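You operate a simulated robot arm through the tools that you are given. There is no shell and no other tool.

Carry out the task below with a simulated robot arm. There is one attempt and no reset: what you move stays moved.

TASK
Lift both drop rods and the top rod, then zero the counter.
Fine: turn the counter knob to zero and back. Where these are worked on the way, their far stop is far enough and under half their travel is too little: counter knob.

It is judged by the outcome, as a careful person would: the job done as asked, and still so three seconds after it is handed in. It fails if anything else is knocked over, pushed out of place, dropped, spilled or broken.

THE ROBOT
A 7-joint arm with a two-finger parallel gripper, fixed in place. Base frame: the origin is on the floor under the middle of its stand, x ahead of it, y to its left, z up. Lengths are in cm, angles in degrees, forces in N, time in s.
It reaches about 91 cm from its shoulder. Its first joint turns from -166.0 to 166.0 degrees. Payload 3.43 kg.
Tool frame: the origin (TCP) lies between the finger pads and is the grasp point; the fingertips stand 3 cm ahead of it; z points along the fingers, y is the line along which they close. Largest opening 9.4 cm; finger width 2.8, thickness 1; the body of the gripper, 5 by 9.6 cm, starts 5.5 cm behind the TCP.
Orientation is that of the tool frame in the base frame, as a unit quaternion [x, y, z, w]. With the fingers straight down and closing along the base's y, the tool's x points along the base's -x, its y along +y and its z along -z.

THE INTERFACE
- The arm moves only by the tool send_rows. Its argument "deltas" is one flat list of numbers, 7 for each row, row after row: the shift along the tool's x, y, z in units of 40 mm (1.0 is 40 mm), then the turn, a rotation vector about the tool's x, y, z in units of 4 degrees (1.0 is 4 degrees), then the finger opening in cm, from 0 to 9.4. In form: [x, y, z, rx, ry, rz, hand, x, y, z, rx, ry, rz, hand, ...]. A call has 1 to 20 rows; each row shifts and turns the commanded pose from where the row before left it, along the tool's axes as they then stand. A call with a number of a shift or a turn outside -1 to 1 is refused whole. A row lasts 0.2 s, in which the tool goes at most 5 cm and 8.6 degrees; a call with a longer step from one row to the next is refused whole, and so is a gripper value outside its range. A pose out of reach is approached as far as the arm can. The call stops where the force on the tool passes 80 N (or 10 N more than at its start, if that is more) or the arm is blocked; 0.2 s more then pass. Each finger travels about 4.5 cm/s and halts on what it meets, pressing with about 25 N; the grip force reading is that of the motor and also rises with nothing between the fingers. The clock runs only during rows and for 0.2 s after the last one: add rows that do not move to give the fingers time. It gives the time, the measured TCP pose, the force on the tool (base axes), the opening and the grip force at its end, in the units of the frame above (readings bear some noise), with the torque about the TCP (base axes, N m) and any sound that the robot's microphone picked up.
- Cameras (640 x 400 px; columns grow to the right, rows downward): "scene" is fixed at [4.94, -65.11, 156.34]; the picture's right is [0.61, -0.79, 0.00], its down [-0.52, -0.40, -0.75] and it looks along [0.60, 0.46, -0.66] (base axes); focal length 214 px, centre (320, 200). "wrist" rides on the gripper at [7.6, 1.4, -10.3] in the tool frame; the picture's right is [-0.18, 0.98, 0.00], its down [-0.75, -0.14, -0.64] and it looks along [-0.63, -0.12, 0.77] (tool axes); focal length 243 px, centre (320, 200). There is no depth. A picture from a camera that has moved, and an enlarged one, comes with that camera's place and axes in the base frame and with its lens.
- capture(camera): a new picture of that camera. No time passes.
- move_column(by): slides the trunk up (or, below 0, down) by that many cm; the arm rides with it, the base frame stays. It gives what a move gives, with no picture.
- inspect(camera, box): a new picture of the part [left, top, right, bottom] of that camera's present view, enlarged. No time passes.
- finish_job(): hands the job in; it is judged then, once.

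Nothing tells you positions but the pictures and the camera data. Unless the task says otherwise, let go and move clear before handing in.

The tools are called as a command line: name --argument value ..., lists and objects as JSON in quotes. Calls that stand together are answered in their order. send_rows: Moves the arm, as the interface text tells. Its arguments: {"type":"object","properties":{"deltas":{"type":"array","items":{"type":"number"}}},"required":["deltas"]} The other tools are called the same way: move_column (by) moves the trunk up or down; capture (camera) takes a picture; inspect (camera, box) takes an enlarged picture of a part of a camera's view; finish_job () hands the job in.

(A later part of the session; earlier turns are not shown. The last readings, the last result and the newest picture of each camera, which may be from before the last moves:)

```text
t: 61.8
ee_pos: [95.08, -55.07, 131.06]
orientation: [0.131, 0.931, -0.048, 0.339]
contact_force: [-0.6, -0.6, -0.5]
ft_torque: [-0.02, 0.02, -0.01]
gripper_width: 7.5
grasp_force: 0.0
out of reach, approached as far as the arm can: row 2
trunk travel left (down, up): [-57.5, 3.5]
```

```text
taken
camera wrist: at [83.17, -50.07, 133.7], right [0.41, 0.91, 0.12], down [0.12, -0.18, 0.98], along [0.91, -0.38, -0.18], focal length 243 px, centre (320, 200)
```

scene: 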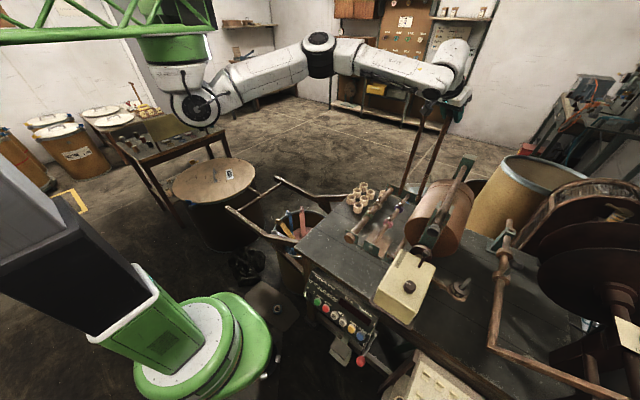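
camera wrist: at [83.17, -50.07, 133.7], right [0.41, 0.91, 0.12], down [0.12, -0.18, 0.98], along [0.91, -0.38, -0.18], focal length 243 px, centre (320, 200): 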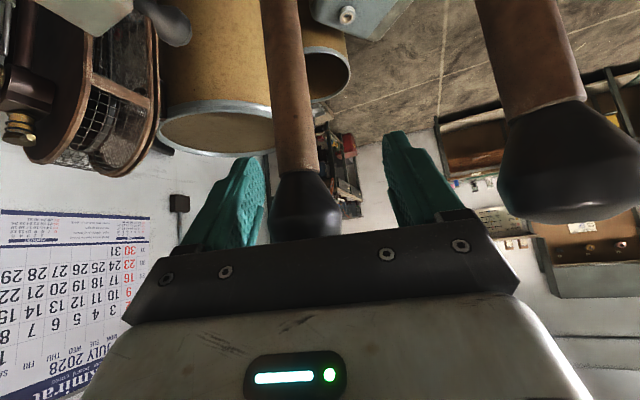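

The gripper is free of both rods. I'll back off in small steps in -x.

send_rows --deltas '[0.25, -0.045, -0.21, 0, 0, 0, 7.5, 0.25, -0.045, -0.21, 0, 0, 0, 7.5, 0.25, -0.045, -0.21, 0, 0, 0, 7.5, 0, 0, 0, 0, 0, 0, 7.5]'

capture --camera "wrist"

capture --camera "scene"

```text
t: 62.8
ee_pos: [93.35, -55.05, 131.04]
orientation: [0.131, 0.931, -0.048, 0.338]
contact_force: [0.4, -0.3, -0.3]
ft_torque: [-0.02, -0.02, 0.01]
gripper_width: 7.48
grasp_force: 0.1
out of reach, approached as far as the arm can: row 2, 3
trunk travel left (down, up): [-57.5, 3.5]
```

```text
taken
camera wrist: at [81.47, -50.07, 133.78], right [0.41, 0.91, 0.12], down [0.12, -0.18, 0.98], along [0.91, -0.38, -0.18], focal length 243 px, centre (320, 200)
```

wrist: 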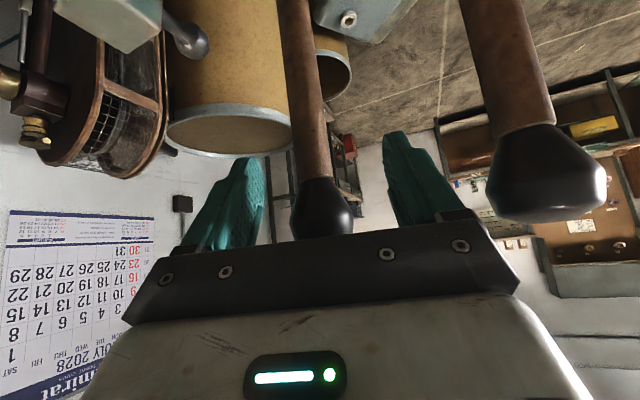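

```text
taken
```

scene: 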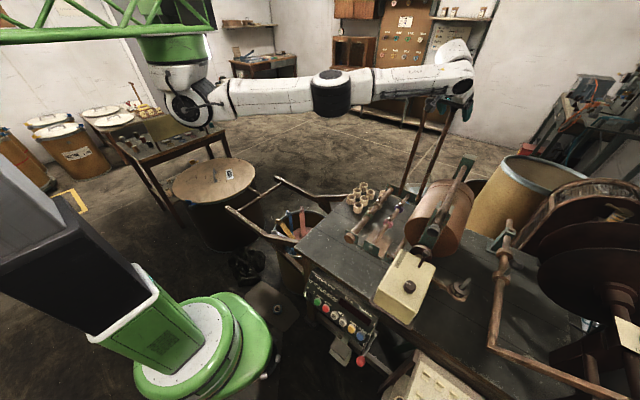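

Both rods stand on their own. The arm is nearly straight again, so I'll keep drawing back in -x with larger steps.

send_rows --deltas '[0.5, -0.1, -0.42, 0, 0, 0, 7.5, 0.5, -0.1, -0.42, 0, 0, 0, 7.5, 0.5, -0.1, -0.42, 0, 0, 0, 7.5, 0, 0, 0, 0, 0, 0, 7.5]'

capture --camera "wrist"

```text
t: 63.8
ee_pos: [89.83, -57.53, 131.72]
orientation: [0.128, 0.932, -0.045, 0.337]
contact_force: [0.7, 17.3, 4.2]
ft_torque: [-0.01, -0.03, 0.11]
gripper_width: 8.48
grasp_force: 8.3
out of reach, approached as far as the arm can: row 1, 2, 3
trunk travel left (down, up): [-57.5, 3.5]
```

```text
taken
camera wrist: at [77.93, -52.68, 134.52], right [0.4, 0.91, 0.12], down [0.12, -0.18, 0.98], along [0.91, -0.38, -0.19], focal length 243 px, centre (320, 200)
```

wrist: 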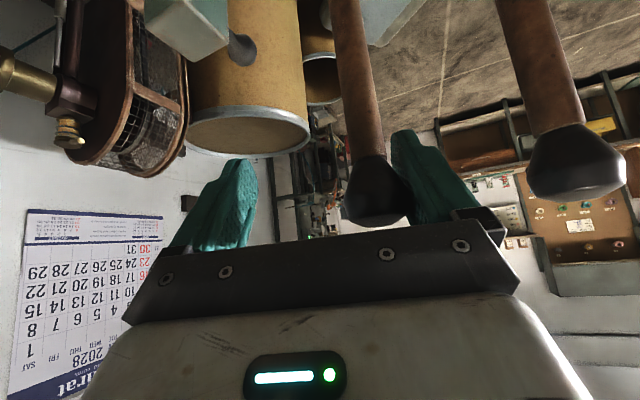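

The tool slid toward -y and the right finger is touching ball 2 with 17 N. I'll command a radially inward move, -x with +y, which relieves the contact and makes the elbow bend.

send_rows --deltas '[0.266, 0.29, -0.223, 0, 0, 0, 8.5, 0.266, 0.29, -0.223, 0, 0, 0, 8.5, 0, 0, 0, 0, 0, 0, 8.5]'

capture --camera "wrist"

```text
t: 64.6
ee_pos: [89.8, -57.82, 131.92]
orientation: [0.132, 0.931, -0.048, 0.338]
contact_force: [0.1, 7.4, -2.3]
ft_torque: [-0.14, 0.0, 0.03]
gripper_width: 8.92
grasp_force: 3.8
out of reach, approached as far as the arm can: row 1, 2
trunk travel left (down, up): [-57.5, 3.5]
```

```text
taken
camera wrist: at [77.9, -52.84, 134.65], right [0.41, 0.91, 0.12], down [0.12, -0.18, 0.98], along [0.91, -0.38, -0.18], focal length 243 px, centre (320, 200)
```

wrist: 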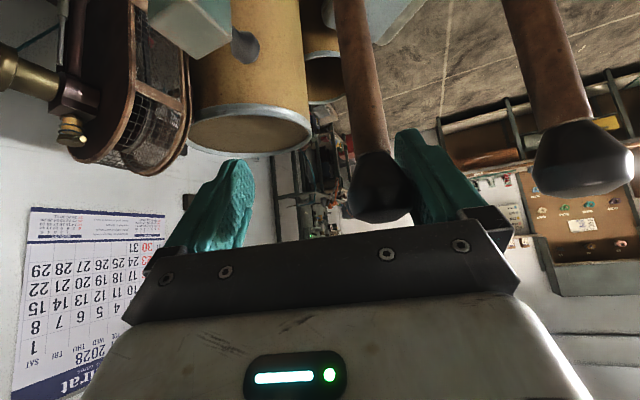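

There was no progress radially. I'll try tilting the tool further forward about the TCP, which pulls the wrist in toward the shoulder.

send_rows --deltas '[0, 0.1, 0, 0, -1, 0, 8.9, 0, 0.1, 0, 0, -1, 0, 8.9, 0, 0, 0, 0, 0, 0, 8.9]'

capture --camera "wrist"

capture --camera "scene"

```text
t: 65.4
ee_pos: [90.73, -58.13, 132.05]
orientation: [0.127, 0.919, -0.051, 0.371]
contact_force: [1.5, 16.1, -1.0]
ft_torque: [-0.19, -0.13, 0.01]
gripper_width: 9.38
grasp_force: 4.2
out of reach, approached as far as the arm can: row 1, 2
trunk travel left (down, up): [-57.5, 3.5]
```

```text
taken
camera wrist: at [78.71, -53.15, 133.97], right [0.4, 0.91, 0.13], down [0.05, -0.16, 0.99], along [0.92, -0.38, -0.11], focal length 243 px, centre (320, 200)
```

wrist: 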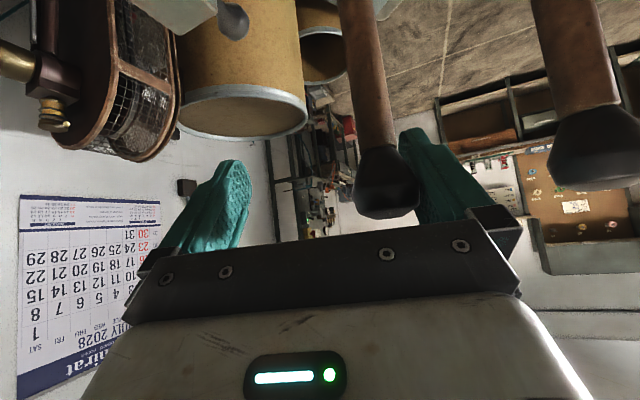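

```text
taken
```

scene: 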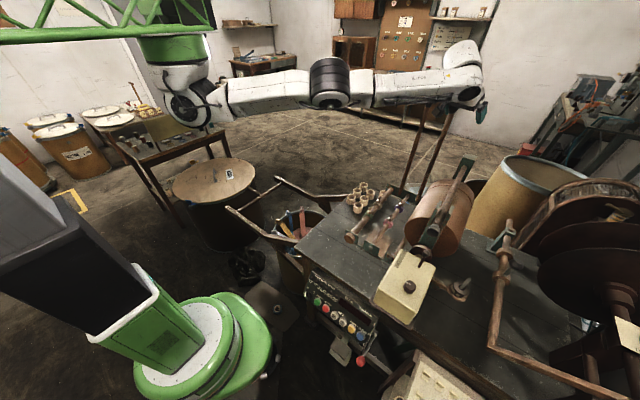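

That made it slightly worse. Going straight down freed the arm last time, so I'll go down 4 cm with a little +y. The ball stays between the open fingers and clear of the palm.

send_rows --deltas '[0.3, 0.1, 0.3, 0, 0, 0, 9.4, 0.3, 0.1, 0.3, 0, 0, 0, 9.4, 0, 0, 0, 0, 0, 0, 9.4]'

capture --camera "wrist"

```text
t: 66.2
ee_pos: [90.77, -58.3, 131.27]
orientation: [0.129, 0.918, -0.052, 0.371]
contact_force: [1.4, 14.8, 6.6]
ft_torque: [0.02, -0.11, -0.06]
gripper_width: 9.44
grasp_force: 0.0
out of reach, approached as far as the arm can: row 1, 2
trunk travel left (down, up): [-57.5, 3.5]
```

```text
taken
camera wrist: at [78.76, -53.25, 133.18], right [0.4, 0.91, 0.13], down [0.05, -0.16, 0.99], along [0.92, -0.38, -0.11], focal length 243 px, centre (320, 200)
```

wrist: 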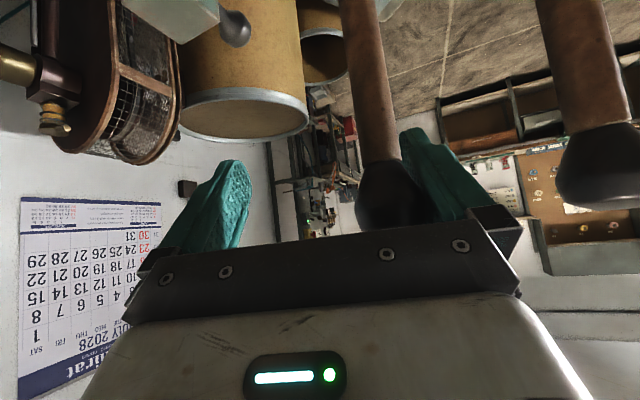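

Still pinned, so some wrist joint is probably at its limit from the yaw. I'll try undoing part of the yaw in a small step.

send_rows --deltas '[0, 0.1, 0, -0.69, 0, -0.72, 9.4, 0, 0.1, 0, -0.69, 0, -0.72, 9.4, 0, 0, 0, 0, 0, 0, 9.4]'

capture --camera "wrist"

```text
t: 67.0
ee_pos: [90.83, -57.43, 131.11]
orientation: [0.064, 0.925, -0.027, 0.373]
contact_force: [-0.7, -0.3, 0.1]
ft_torque: [-0.01, 0.03, -0.03]
gripper_width: 9.39
grasp_force: 0.0
trunk travel left (down, up): [-57.5, 3.5]
```

```text
taken
camera wrist: at [78.37, -54.14, 133.08], right [0.27, 0.96, 0.13], down [0.08, -0.15, 0.99], along [0.96, -0.25, -0.12], focal length 243 px, centre (320, 200)
```

wrist: 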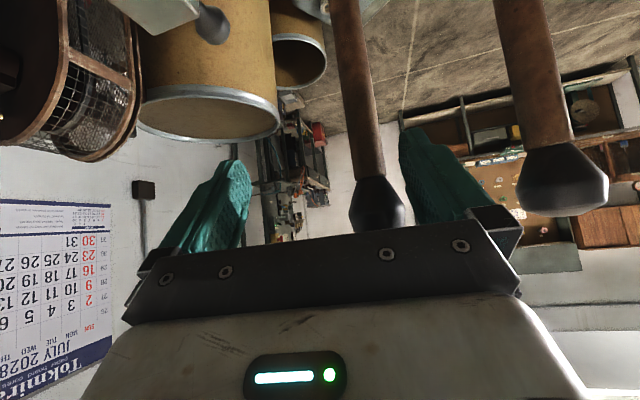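

That freed it, so the yaw was the limit. I'll undo the remaining yaw and shift +y to centre the ball between the fingers.

send_rows --deltas '[0, 0.1, 0, -0.69, 0, -0.72, 9.4, 0, 0.12, 0, -0.69, 0, -0.72, 9.4, 0, 0, 0, 0, 0, 0, 9.4]'

capture --camera "wrist"

```text
t: 67.8
ee_pos: [90.3, -58.04, 131.58]
orientation: [0.047, 0.925, -0.024, 0.376]
contact_force: [-2.0, 10.3, -5.7]
ft_torque: [-0.28, 0.03, 0.22]
gripper_width: 9.41
grasp_force: 0.0
out of reach, approached as far as the arm can: row 1, 2
trunk travel left (down, up): [-57.5, 3.5]
```

```text
taken
camera wrist: at [77.66, -55.17, 133.43], right [0.23, 0.96, 0.12], down [0.08, -0.14, 0.99], along [0.97, -0.22, -0.11], focal length 243 px, centre (320, 200)
```

wrist: 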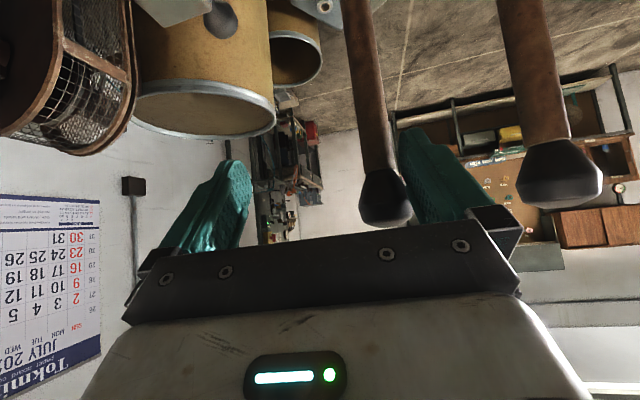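

The arm is back at full stretch with this yaw. From here I'll try a radially inward and slightly downward step.

send_rows --deltas '[0.286, 0.22, -0.103, 0, 0, 0, 9.4, 0.286, 0.22, -0.103, 0, 0, 0, 9.4, 0, 0, 0, 0, 0, 0, 9.4]'

capture --camera "wrist"

```text
t: 68.6
ee_pos: [88.03, -56.24, 130.71]
orientation: [0.049, 0.924, -0.026, 0.378]
contact_force: [1.9, 0.3, 1.1]
ft_torque: [-0.03, -0.03, 0.04]
gripper_width: 9.41
grasp_force: 0.2
trunk travel left (down, up): [-57.5, 3.5]
```

```text
taken
camera wrist: at [75.51, -53.31, 132.5], right [0.24, 0.96, 0.12], down [0.07, -0.14, 0.99], along [0.97, -0.23, -0.11], focal length 243 px, centre (320, 200)
```

wrist: 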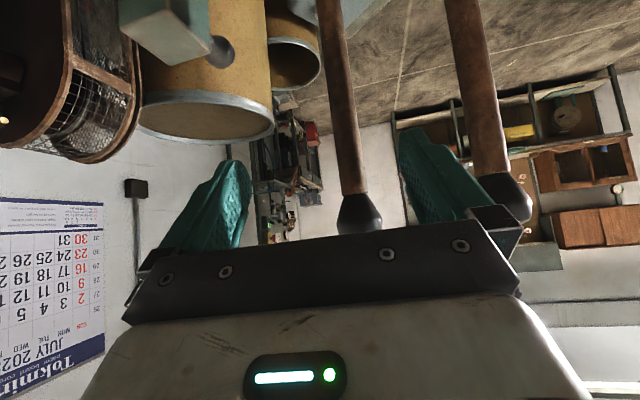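

Freed. Both rods are standing, and I'll continue back in -x clear of them.

send_rows --deltas '[0.45, 0.02, -0.43, 0, 0, 0, 9.0, 0.45, 0.02, -0.43, 0, 0, 0, 8.0, 0.45, 0.0, -0.43, 0, 0, 0, 7.5, 0.45, 0.0, -0.43, 0, 0, 0, 7.5, 0.45, 0.0, -0.43, 0, 0, 0, 7.5, 0, 0, 0, 0, 0, 0, 7.5]'

capture --camera "wrist"

capture --camera "scene"

```text
t: 70.0
ee_pos: [75.76, -54.81, 130.76]
orientation: [0.049, 0.924, -0.025, 0.377]
contact_force: [-0.7, -0.7, 0.1]
ft_torque: [-0.06, -0.02, -0.02]
gripper_width: 7.51
grasp_force: 0.1
trunk travel left (down, up): [-57.5, 3.5]
```

```text
taken
camera wrist: at [63.09, -51.81, 132.48], right [0.24, 0.96, 0.12], down [0.08, -0.14, 0.99], along [0.97, -0.22, -0.11], focal length 243 px, centre (320, 200)
```

wrist: 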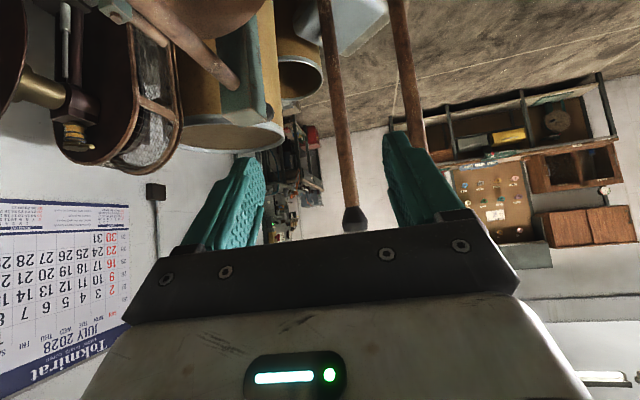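

```text
taken
```

scene: 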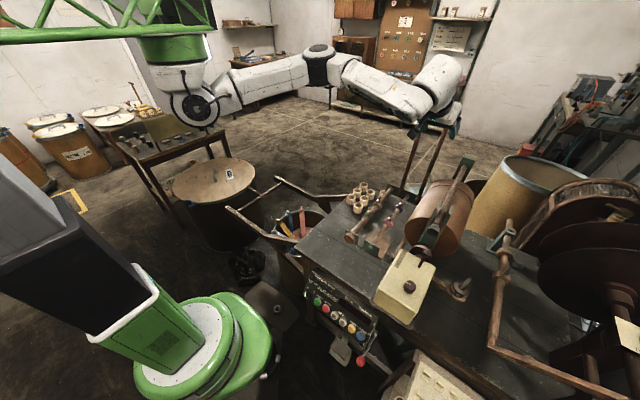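

Both drop rods are up and resting past vertical. Next is the top rod, whose pivot is near [89,-66,114], and I want a side view of the gap beneath it. I'll untilt and move back to open space.

send_rows --deltas '[0.216, 0.2, -0.21, 0, 1, 0, 7.5, 0.23, 0.2, -0.19, 0, 1, 0, 7.5, 0.243, 0.2, -0.176, 0, 1, 0, 7.5, 0.254, 0.2, -0.16, 0, 1, 0, 7.5, 0.265, 0.2, -0.14, 0, 1, 0, 7.5, 0.274, 0.2, -0.122, 0, 1, 0, 7.5, 0.282, 0.2, -0.1, 0, 1, 0, 7.5, 0.288, 0.2, -0.083, 0, 1, 0, 7.5, 0.293, 0.2, -0.062, 0, 1, 0, 7.5, 0.297, 0.2, -0.042, 0, 1, 0, 7.5, 0.3, 0.2, -0.02, 0, 1, 0, 7.5, 0, 0, 0, 0, 0, 0, 7.5]'

capture --camera "scene"

capture --camera "wrist"

```text
t: 72.6
ee_pos: [63.59, -44.59, 130.53]
orientation: [0.054, 0.999, -0.005, 0.002]
contact_force: [0.1, -0.9, 0.3]
ft_torque: [-0.01, 0.01, -0.02]
gripper_width: 7.5
grasp_force: 0.0
trunk travel left (down, up): [-57.5, 3.5]
```

```text
taken
```

scene: 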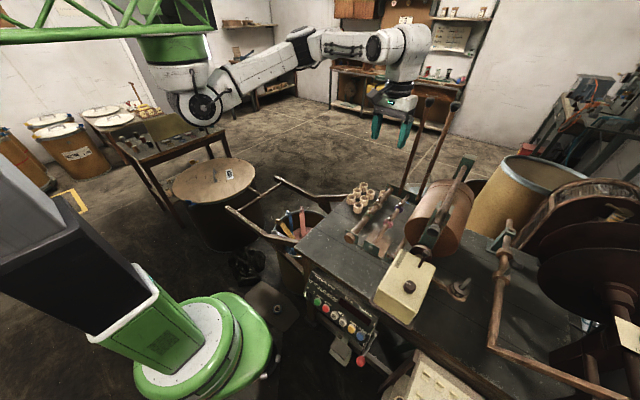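

```text
taken
camera wrist: at [55.87, -42.12, 140.38], right [0.29, 0.96, -0.01], down [0.73, -0.22, 0.65], along [0.62, -0.19, -0.76], focal length 243 px, centre (320, 200)
```

wrist: 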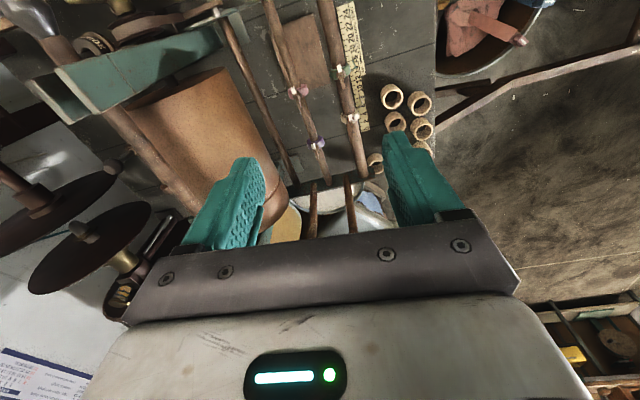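

Both rods remain up. I'll yaw the tool 80° so the wrist camera looks along -y at the top rod and drum from the side.

send_rows --deltas '[0, 0, 0, 0, 0, 1, 5, 0, 0, 0, 0, 0, 1, 3, 0, 0, 0, 0, 0, 1, 2, 0, 0, 0, 0, 0, 1, 2, 0, 0, 0, 0, 0, 1, 2, 0, 0, 0, 0, 0, 1, 2, 0, 0, 0, 0, 0, 1, 2, 0, 0, 0, 0, 0, 1, 2, 0, 0, 0, 0, 0, 1, 2, 0, 0, 0, 0, 0, 1, 2, 0, 0, 0, 0, 0, 1, 2, 0, 0, 0, 0, 0, 1, 2, 0, 0, 0, 0, 0, 1, 2, 0, 0, 0, 0, 0, 1, 2, 0, 0, 0, 0, 0, 1, 2, 0, 0, 0, 0, 0, 1, 2, 0, 0, 0, 0, 0, 1, 2, 0, 0, 0, 0, 0, 1, 2, 0, 0, 0, 0, 0, 1, 2, 0, 0, 0, 0, 0, 1, 2]'

capture --camera "wrist"

```text
t: 76.8
ee_pos: [63.75, -44.58, 130.49]
orientation: [0.684, 0.729, -0.001, 0.006]
contact_force: [-0.6, -0.2, 0.5]
ft_torque: [0.01, 0.01, 0.02]
gripper_width: 2.0
grasp_force: 0.1
trunk travel left (down, up): [-57.5, 3.5]
```

```text
taken
camera wrist: at [64.33, -36.67, 140.39], right [0.99, -0.12, 0.01], down [-0.1, -0.76, 0.65], along [-0.07, -0.64, -0.76], focal length 243 px, centre (320, 200)
```

wrist: 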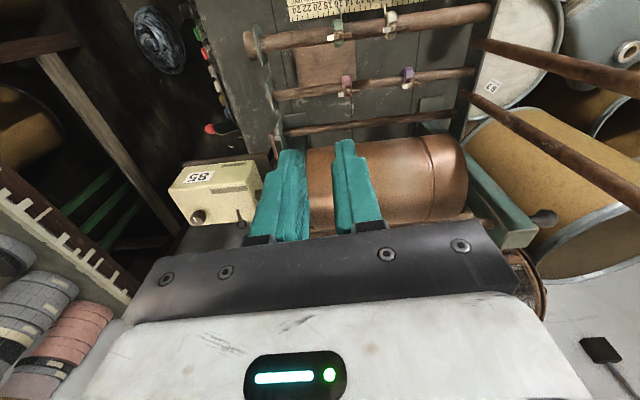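

Yawing works in this pose. I'll lower and tilt forward to look at the gap between the top rod and the drum.

send_rows --deltas '[0, 0, 0.9, 0, -1, 0, 2, 0, 0, 0.9, 0, -1, 0, 2, 0, 0, 0.9, 0, -1, 0, 2, 0, 0, 0.9, 0, -1, 0, 2, 0.2, 0, 0.9, 0, -1, 0, 2, 0.2, 0, 0, 0, -1, 0, 2, 0.2, 0, 0, 0, -1, 0, 2, 0, 0, 0, 0, 0, 0, 2]'

capture --camera "wrist"

capture --camera "scene"

```text
t: 78.6
ee_pos: [63.8, -44.94, 111.9]
orientation: [0.663, 0.707, -0.167, 0.182]
contact_force: [0.0, 0.2, 0.0]
ft_torque: [-0.01, 0.0, -0.01]
gripper_width: 2.02
grasp_force: 0.2
trunk travel left (down, up): [-57.5, 3.5]
```

```text
taken
camera wrist: at [64.07, -33.15, 117.07], right [0.99, -0.1, 0.09], down [-0.12, -0.36, 0.92], along [-0.06, -0.93, -0.37], focal length 243 px, centre (320, 200)
```

wrist: 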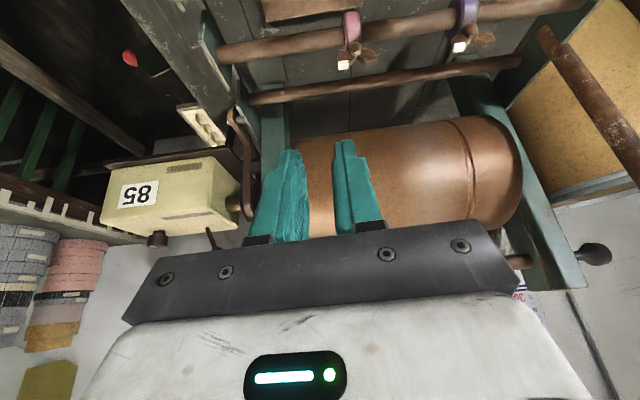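

```text
taken
```

scene: 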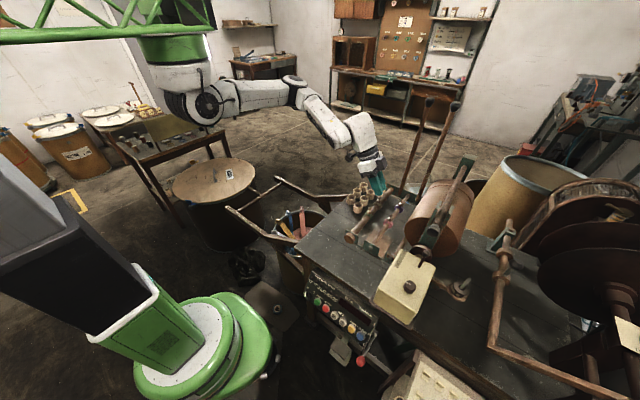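

The view is upside down and the gripper hides the rod line. I'll tilt the tool further up to bring the top rod and the gap beneath it into view.

send_rows --deltas '[0, 0, -0.3, 0, -1, 0, 2, 0, 0, -0.3, 0, -1, 0, 2, 0, 0, -0.3, 0, -1, 0, 2, 0, 0, -0.2, 0, -1, 0, 2, 0, 0, 0, 0, -1, 0, 2, 0, 0, 0, 0, -1, 0, 2, 0, 0, 0, 0, -1, 0, 2, 0, 0, 0, 0, 0, 0, 2]'

capture --camera "wrist"

```text
t: 80.4
ee_pos: [63.67, -42.42, 115.56]
orientation: [0.603, 0.642, -0.323, 0.347]
contact_force: [-0.6, 0.1, -0.4]
ft_torque: [0.02, 0.01, 0.0]
gripper_width: 2.01
grasp_force: 0.0
trunk travel left (down, up): [-57.5, 3.5]
```

```text
taken
camera wrist: at [63.98, -29.55, 114.63], right [0.99, -0.04, 0.16], down [-0.15, 0.11, 0.98], along [-0.05, -0.99, 0.1], focal length 243 px, centre (320, 200)
```

wrist: 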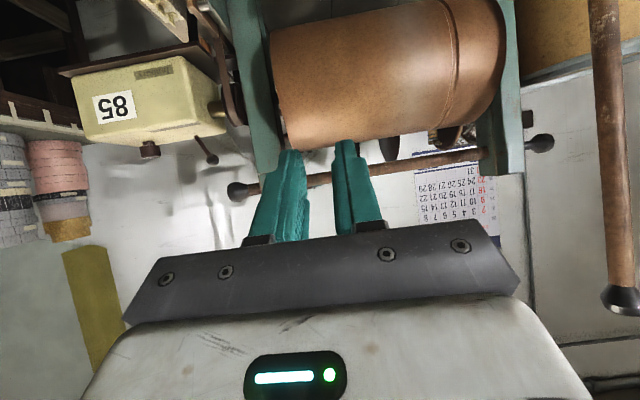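

Now the top rod is clearly visible from the side. It runs from the ball at [50,-66,115] through the far post near x=89.5, with a tail knob behind it and a gap of about 4 cm above the drum. I'll zoom in to measure that gap.

inspect --camera "wrist" --box '[200, 80, 380, 220]'

inspect --camera "wrist" --box '[370, 80, 570, 220]'

```text
2.86 times, centred on (290, 150) of wrist
camera zoom: at [63.98, -29.55, 114.63], right [0.99, -0.04, 0.16], down [-0.15, 0.11, 0.98], along [-0.05, -0.99, 0.1], focal length 693 px, centre (406, 343)
```

zoom: 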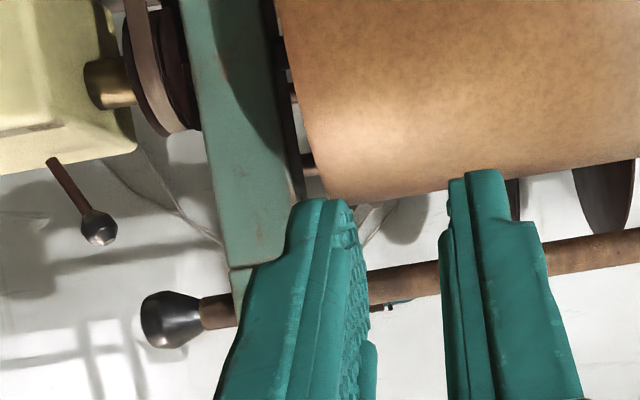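

```text
2.86 times, centred on (470, 150) of wrist
camera zoom: at [63.98, -29.55, 114.63], right [0.99, -0.04, 0.16], down [-0.15, 0.11, 0.98], along [-0.05, -0.99, 0.1], focal length 693 px, centre (-109, 343)
```

zoom: 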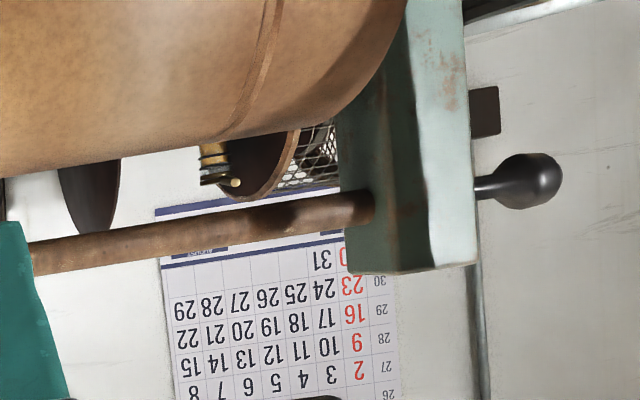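

The gap between drum (top about z=110.3) and rod underside (about 114.3) is about 4 cm. My plan is to slip the closed fingers under the rod from the +y side as a horizontal bar and swing it up until it tips past vertical by itself. First I'll make the tool horizontal and start rolling it so the bar is thin in height.

send_rows --deltas '[0, 0, 0, 0, -1, 0, 1, 0, 0, 0, 0, -1, 0, 0, 0, 0, 0, 0, -1, 0, 0, 0, 0, 0, 0, -1, 0, 0, 0, 0, 0, 0, -1, 0, 0, 0, 0, 0, 0, -1, 0, 0, 0, 0, 0, 0, -1, 0, 0, 0, 0, 0, 0, -1, 0, 0, 0, 0, 0, 0, 0, -1, 0, 0, 0, 0, 0, 0, -1, 0, 0, 0, 0, 0, 0, -1, 0, 0, 0, 0, 0, 0, -1, 0, 0, 0, 0, 0, 0, -1, 0, 0, 0, 0, 0, 0, -1, 0, 0, 0, 0, 0, 0, -1, 0, 0, 0, 0, 0, 0, -1, 0, 0, 0, 0, 0, 0, -1, 0, 0, 0, 0, 0, 0, -1, 0, 0, 0, 0, 0, 0, -1, 0, 0, 0, 0, 0, 0, -1, 0]'

capture --camera "wrist"

capture --camera "scene"

```text
t: 84.6
ee_pos: [63.67, -42.46, 115.45]
orientation: [0.236, 0.676, -0.643, 0.272]
contact_force: [0.1, -0.2, -0.1]
ft_torque: [-0.03, -0.03, -0.02]
gripper_width: 0.02
grasp_force: 24.9
trunk travel left (down, up): [-57.5, 3.5]
```

```text
taken
camera wrist: at [58.02, -32.34, 109.38], right [0.79, 0.07, -0.6], down [0.42, 0.66, 0.63], along [0.44, -0.75, 0.49], focal length 243 px, centre (320, 200)
```

wrist: 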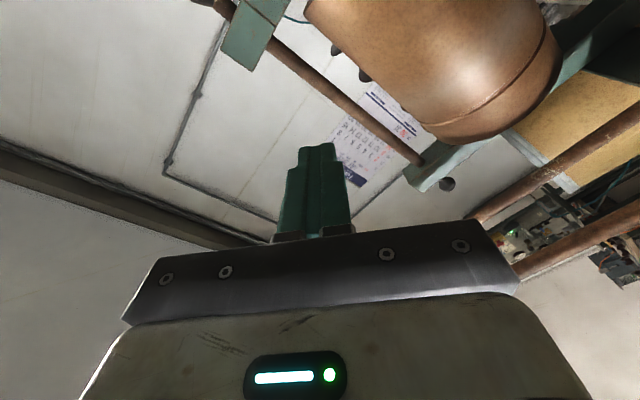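

```text
taken
```

scene: 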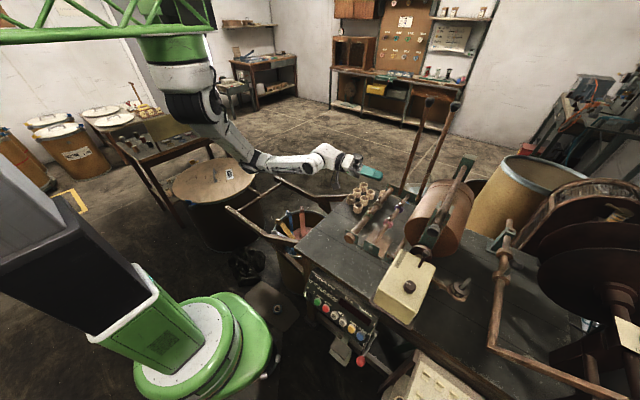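

The tool is horizontal with about 42° of roll left. I'll finish the roll, then move to a staging point at x≈67.5, z≈112.3 beside the gap.

send_rows --deltas '[0, 0, 0, 0, 0, -1, 0, 0, 0, 0, 0, 0, -1, 0, 0, 0, 0, 0, 0, -1, 0, 0, 0, 0, 0, 0, -1, 0, 0, 0, 0, 0, 0, -1, 0, 0, 0, 0, 0, 0, -1, 0, 0, 0, 0, 0, 0, -1, 0, 0, 0, 0, 0, 0, -1, 0, 0, 0, 0, 0, 0, -1, 0, 0, 0, 0, 0, 0, -1, 0, 0, 0, 0, 0, 0.9, -0.5, 0, -0.475, 0.39, 0, 0, 0, 0, 0, -0.475, 0.39, 0, 0, 0, 0, 0, 0, 0, 0, 0, 0, 0, 0]'

capture --camera "wrist"

capture --camera "scene"

```text
t: 87.6
ee_pos: [67.58, -42.35, 112.48]
orientation: [-0.001, 0.716, -0.698, 0.002]
contact_force: [-0.5, 0.0, -0.5]
ft_torque: [0.0, -0.02, 0.03]
gripper_width: 0.0
grasp_force: 24.9
trunk travel left (down, up): [-57.5, 3.5]
```

```text
taken
camera wrist: at [59.63, -32.02, 111.04], right [0.19, 0.03, -0.98], down [0.75, 0.64, 0.16], along [0.63, -0.77, 0.1], focal length 243 px, centre (320, 200)
```

wrist: 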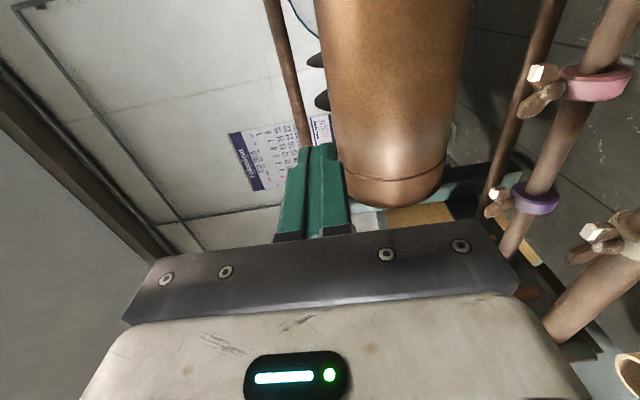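

```text
taken
```

scene: 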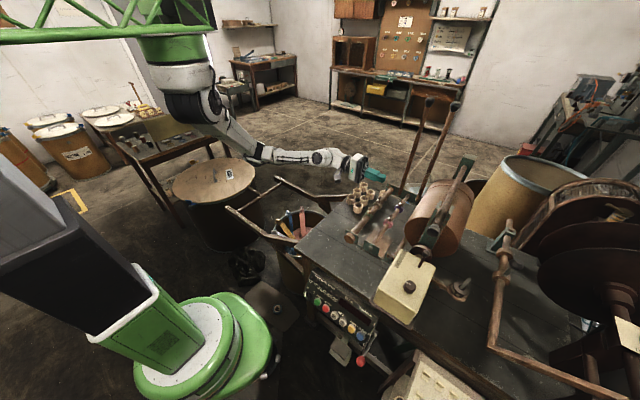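

The fingers point at the gap. I'll zoom in to check their height against the rod and the drum before inserting.

inspect --camera "wrist" --box '[240, 20, 420, 240]'

inspect --camera "scene" --box '[320, 120, 480, 260]'

```text
1.82 times, centred on (330, 130) of wrist
camera zoom: at [59.63, -32.02, 111.04], right [0.19, 0.03, -0.98], down [0.75, 0.64, 0.16], along [0.63, -0.77, 0.1], focal length 441 px, centre (302, 327)
```

zoom: 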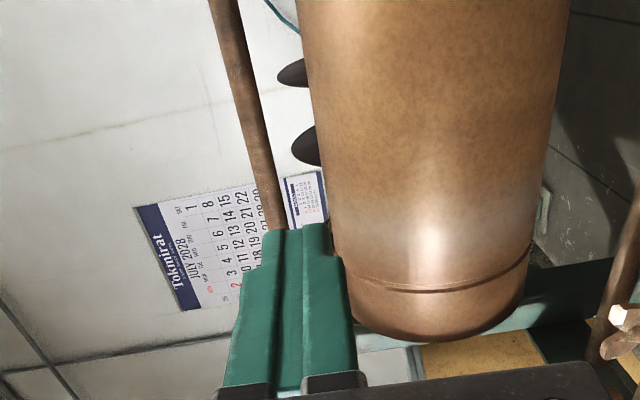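

```text
2.86 times, centred on (400, 190) of scene
camera zoom: at [4.94, -65.11, 156.34], right [0.61, -0.79, 0.0], down [-0.52, -0.4, -0.75], along [0.6, 0.46, -0.66], focal length 613 px, centre (91, 229)
```

zoom: 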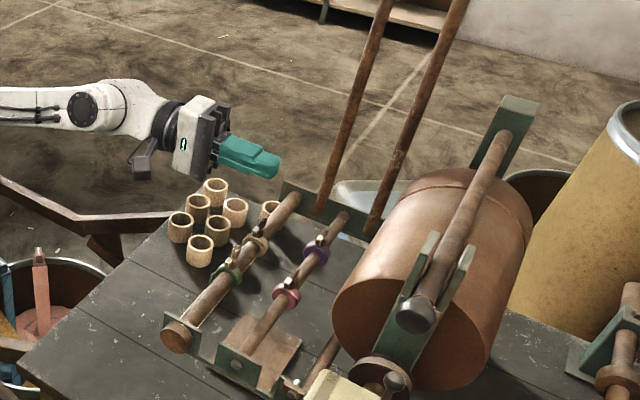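

The fingertips project to the middle of the gap, about 0.85 cm clear on each side. I'll level the tool and advance most of the way in -y, then check again.

send_rows --deltas '[0, 0, 0.5, 0.36, 0, 0, 0, 0, 0, 0.9, 0, 0, 0, 0, 0, 0, 0.9, 0, 0, 0, 0, 0, 0, 0.9, 0, 0, 0, 0, 0, 0, 0.6, 0, 0, 0, 0, 0, 0, 0, 0, 0, 0, 0]'

capture --camera "wrist"

inspect --camera "scene" --box '[340, 130, 480, 260]'

```text
t: 89.0
ee_pos: [67.54, -57.92, 112.21]
orientation: [0.0, 0.708, -0.706, 0.002]
contact_force: [0.0, 0.0, -0.2]
ft_torque: [-0.02, 0.02, 0.0]
gripper_width: 0.0
grasp_force: 25.0
trunk travel left (down, up): [-57.5, 3.5]
```

```text
taken
camera wrist: at [59.58, -47.4, 110.61], right [0.19, 0.0, -0.98], down [0.75, 0.64, 0.14], along [0.63, -0.76, 0.12], focal length 243 px, centre (320, 200)
```

wrist: 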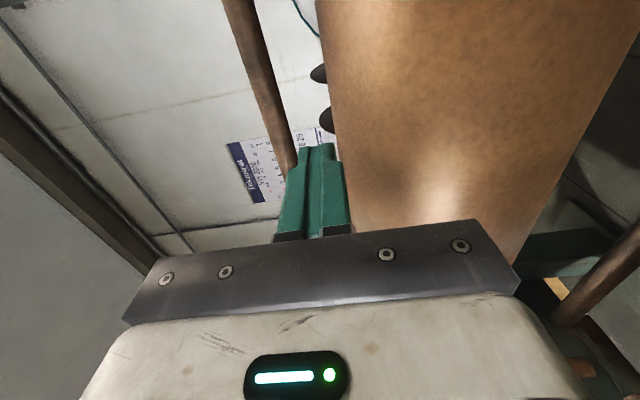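

```text
3.08 times, centred on (410, 195) of scene
camera zoom: at [4.94, -65.11, 156.34], right [0.61, -0.79, 0.0], down [-0.52, -0.4, -0.75], along [0.6, 0.46, -0.66], focal length 660 px, centre (43, 215)
```

zoom: 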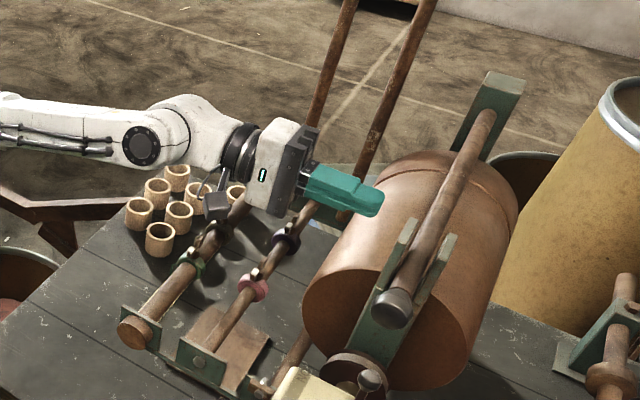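

The fingers still point into the gap, and raising them 0.7 cm centres them. I'll do that and push in the last 6.6 cm so they cross under the rod.

send_rows --deltas '[0, -0.17, 0.3, 0, 0, 0, 0, 0, 0, 0.7, 0, 0, 0, 0, 0, 0, 0.65, 0, 0, 0, 0, 0, 0, 0, 0, 0, 0, 0]'

capture --camera "wrist"

inspect --camera "scene" --box '[380, 140, 480, 240]'

```text
t: 90.0
ee_pos: [67.66, -64.31, 112.91]
orientation: [0.0, 0.708, -0.706, 0.002]
contact_force: [-1.2, 0.4, 0.4]
ft_torque: [0.03, 0.03, 0.0]
gripper_width: 0.02
grasp_force: 24.8
trunk travel left (down, up): [-57.5, 3.5]
```

```text
taken
camera wrist: at [59.57, -53.94, 111.32], right [0.19, 0.0, -0.98], down [0.75, 0.64, 0.14], along [0.63, -0.76, 0.12], focal length 243 px, centre (320, 200)
```

wrist: 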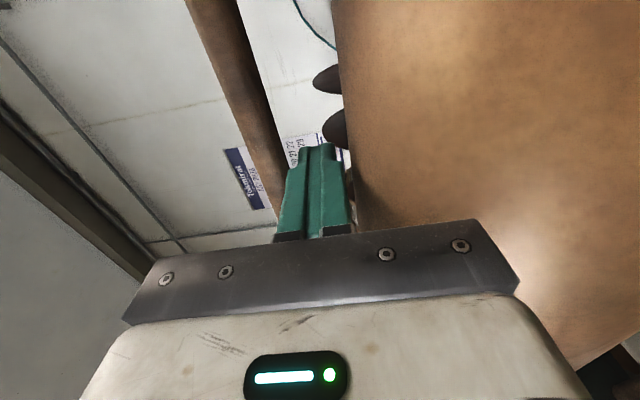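

```text
4.00 times, centred on (430, 190) of scene
camera zoom: at [4.94, -65.11, 156.34], right [0.61, -0.79, 0.0], down [-0.52, -0.4, -0.75], along [0.6, 0.46, -0.66], focal length 858 px, centre (-120, 240)
```

zoom: 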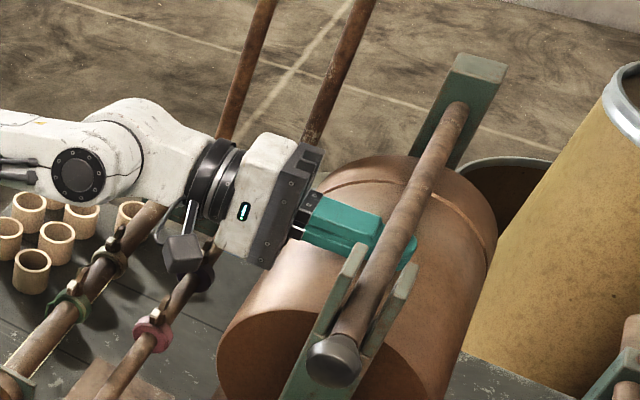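

The fingers are under the top rod with their tips just past it. I'll go 1 cm deeper and lift 4 cm slowly, watching that the rod swings up about the far post.

send_rows --deltas '[0, 0, 0.28, 0, 0, 0, 0, 0, -0.25, 0, 0, 0, 0, 0, 0, -0.25, 0, 0, 0, 0, 0, 0.01, -0.25, 0, 0, 0, 0, 0, 0.02, -0.25, 0, 0, 0, 0, 0, 0, 0, 0, 0, 0, 0, 0]'

capture --camera "wrist"

inspect --camera "scene" --box '[380, 120, 480, 240]'

```text
t: 91.4
ee_pos: [67.63, -65.04, 116.99]
orientation: [0.002, -0.707, 0.707, -0.003]
contact_force: [5.5, 18.1, -3.6]
ft_torque: [-0.22, 0.11, 0.25]
gripper_width: 0.0
grasp_force: 25.2
trunk travel left (down, up): [-57.5, 3.5]
```

```text
taken
camera wrist: at [59.65, -54.76, 115.41], right [0.19, 0.0, -0.98], down [0.75, 0.65, 0.14], along [0.64, -0.76, 0.12], focal length 243 px, centre (320, 200)
```

wrist: 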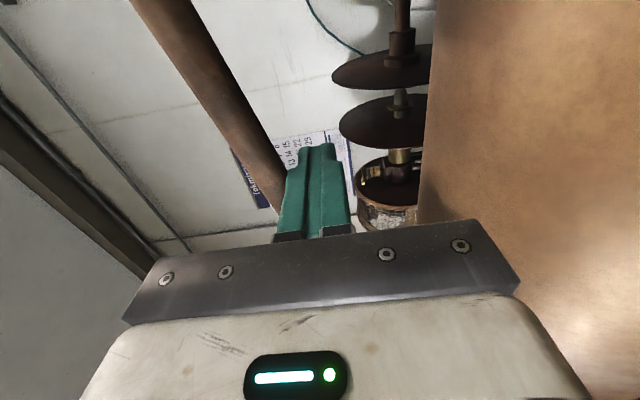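

```text
3.33 times, centred on (430, 180) of scene
camera zoom: at [4.94, -65.11, 156.34], right [0.61, -0.79, 0.0], down [-0.52, -0.4, -0.75], along [0.6, 0.46, -0.66], focal length 715 px, centre (-47, 267)
```

zoom: 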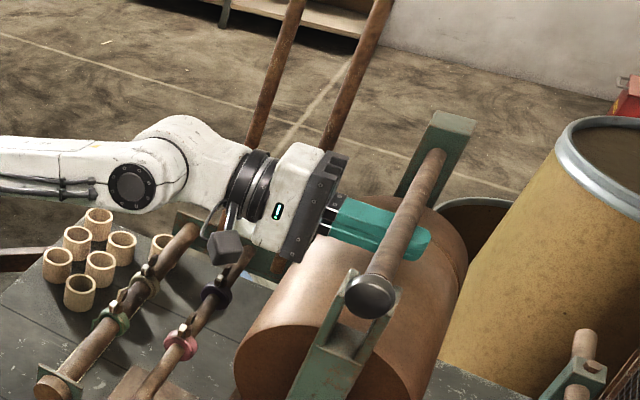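

The top rod swings up about its far post as expected. There's a little push in +y from the finger step, so I'll ease back 0.4 cm and continue the arc to about 40°.

send_rows --deltas '[-0.03, -0.1, -0.12, 0, 0, 0, 0, -0.06, -0.4, 0, 0, 0, 0, 0, -0.06, -0.4, 0, 0, 0, 0, 0, -0.146, -0.441, 0, 0, 0, 0, 0, -0.146, -0.441, 0, 0, 0, 0, 0, -0.221, -0.415, 0, 0, 0, 0, 0, -0.221, -0.415, 0, 0, 0, 0, 0, 0, 0, 0, 0, 0, 0, 0]'

capture --camera "wrist"

inspect --camera "scene" --box '[380, 80, 480, 240]'

```text
t: 93.2
ee_pos: [70.98, -64.74, 127.47]
orientation: [-0.001, 0.708, -0.706, 0.003]
contact_force: [1.9, 7.9, -4.1]
ft_torque: [-0.06, 0.07, 0.11]
gripper_width: 0.0
grasp_force: 25.2
trunk travel left (down, up): [-57.5, 3.5]
```

```text
taken
camera wrist: at [63.06, -54.49, 125.9], right [0.19, 0.0, -0.98], down [0.75, 0.65, 0.14], along [0.63, -0.76, 0.12], focal length 243 px, centre (320, 200)
```

wrist: 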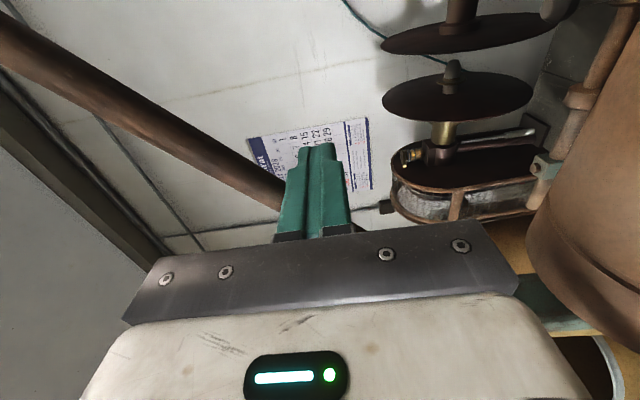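

```text
2.50 times, centred on (430, 160) of scene
camera zoom: at [4.94, -65.11, 156.34], right [0.61, -0.79, 0.0], down [-0.52, -0.4, -0.75], along [0.6, 0.46, -0.66], focal length 536 px, centre (45, 300)
```

zoom: 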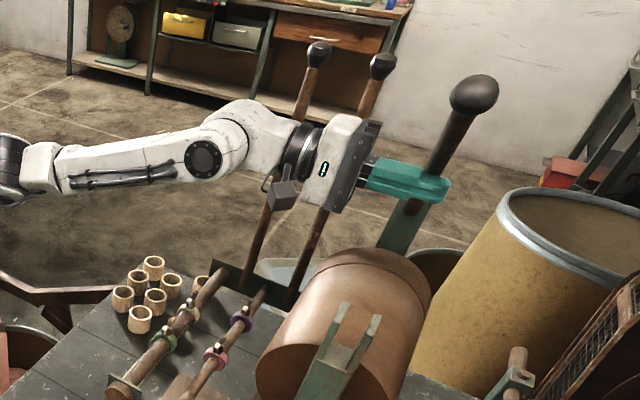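

The rod is at about 40° and resting on the fingers. I'll continue to about 70°, yawing the tool toward +x as I go so the gripper stays clear of the standing drop rods.

send_rows --deltas '[-0.2925, -0.375, 0, 0, -1, 0, 0, -0.292, -0.375, 0.02, 0, -1, 0, 0, -0.355, -0.325, 0.05, 0, -1, 0, 0, -0.351, -0.325, 0.075, 0, -1, 0, 0, -0.328, -0.2575, 0.094, 0, -1, 0, 0, -0.321, -0.2575, 0.117, 0, -1, 0, 0, 0, 0, 0, 0, 0, 0, 0]'

capture --camera "wrist"

capture --camera "scene"

```text
t: 94.8
ee_pos: [77.79, -64.88, 135.78]
orientation: [0.127, -0.689, 0.701, -0.135]
contact_force: [-1.0, 0.2, 0.4]
ft_torque: [0.01, -0.03, -0.03]
gripper_width: 0.02
grasp_force: 25.3
out of reach, approached as far as the arm can: row 6
trunk travel left (down, up): [-57.5, 3.5]
```

```text
taken
camera wrist: at [66.67, -58.05, 133.8], right [0.19, 0.05, -0.98], down [0.46, 0.87, 0.14], along [0.87, -0.48, 0.14], focal length 243 px, centre (320, 200)
```

wrist: 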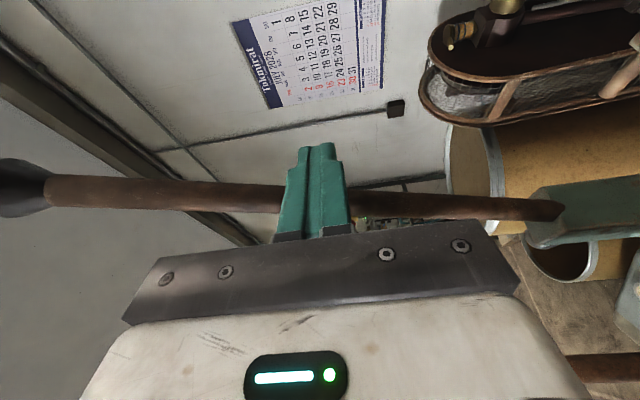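

```text
taken
```

scene: 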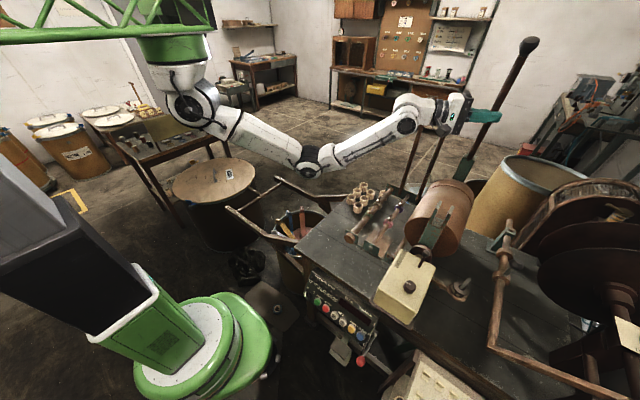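

The rod is at about 69°, leaning lightly on the fingers. A joint limit showed up with the last bit of yaw, so I'll take back some of it and continue toward +x.

send_rows --deltas '[-0.389, -0.0625, 0.152, 0, 1, 0, 0, -0.399, -0.0625, 0.124, 0, 0.5, 0, 0, -0.4025, -0.0625, 0.11, 0, 0, 0, 0, 0, 0, 0, 0, 0, 0, 0]'

capture --camera "wrist"

capture --camera "scene"

```text
t: 95.8
ee_pos: [82.77, -65.0, 136.56]
orientation: [0.09, -0.695, 0.706, -0.099]
contact_force: [-0.6, -1.5, 1.1]
ft_torque: [-0.02, 0.01, 0.0]
gripper_width: 0.0
grasp_force: 24.7
trunk travel left (down, up): [-57.5, 3.5]
```

```text
taken
camera wrist: at [72.56, -57.05, 134.6], right [0.19, 0.03, -0.98], down [0.55, 0.82, 0.14], along [0.81, -0.57, 0.14], focal length 243 px, centre (320, 200)
```

wrist: 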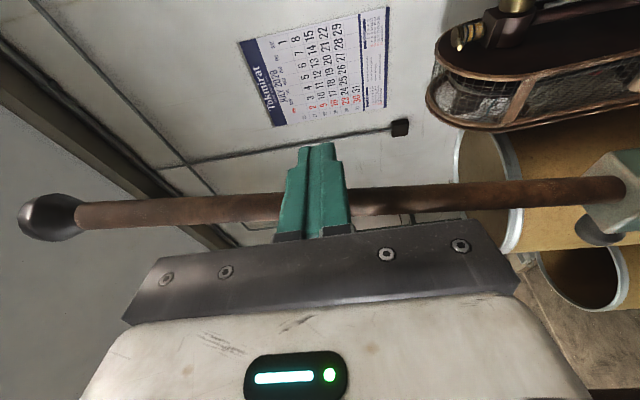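

```text
taken
```

scene: 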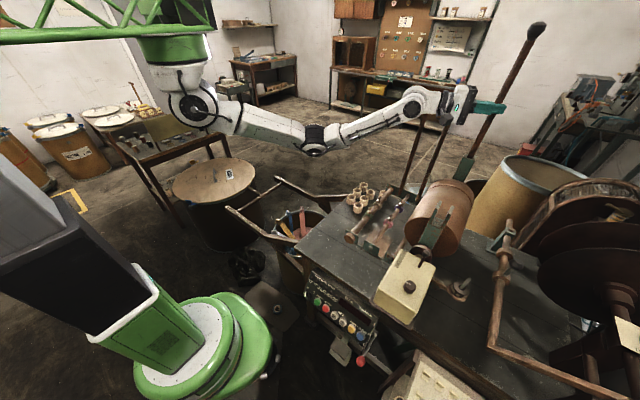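

The rod is at about 80°. I'll push on to vertical in small steps. The gripper keeps about 2 cm or more from the standing drop rods.

send_rows --deltas '[-0.316, -0.0625, 0.0865, 0, 0, 0, 0, -0.316, -0.0625, 0.0865, 0, 0, 0, 0, -0.316, -0.04, 0.0865, 0, 0, 0, 0, 0, 0, 0, 0, 0, 0, 0]'

capture --camera "wrist"

inspect --camera "scene" --box '[400, 0, 560, 200]'

```text
t: 96.8
ee_pos: [86.71, -65.1, 137.1]
orientation: [0.09, -0.695, 0.707, -0.099]
contact_force: [-0.3, -0.8, -0.3]
ft_torque: [0.01, -0.01, 0.0]
gripper_width: 0.01
grasp_force: 25.2
trunk travel left (down, up): [-57.5, 3.5]
```

```text
taken
camera wrist: at [76.37, -57.07, 135.32], right [0.19, 0.04, -0.98], down [0.55, 0.82, 0.14], along [0.81, -0.57, 0.14], focal length 243 px, centre (320, 200)
```

wrist: 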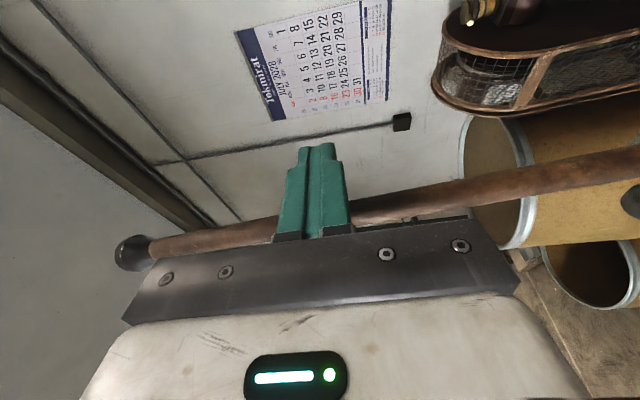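

```text
2.00 times, centred on (480, 100) of scene
camera zoom: at [4.94, -65.11, 156.34], right [0.61, -0.79, 0.0], down [-0.52, -0.4, -0.75], along [0.6, 0.46, -0.66], focal length 429 px, centre (0, 400)
```

zoom: 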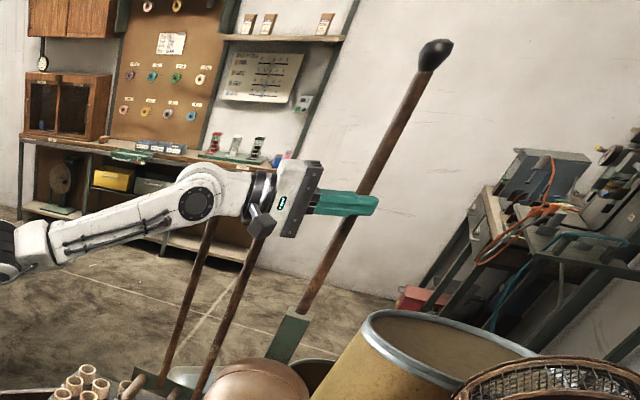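

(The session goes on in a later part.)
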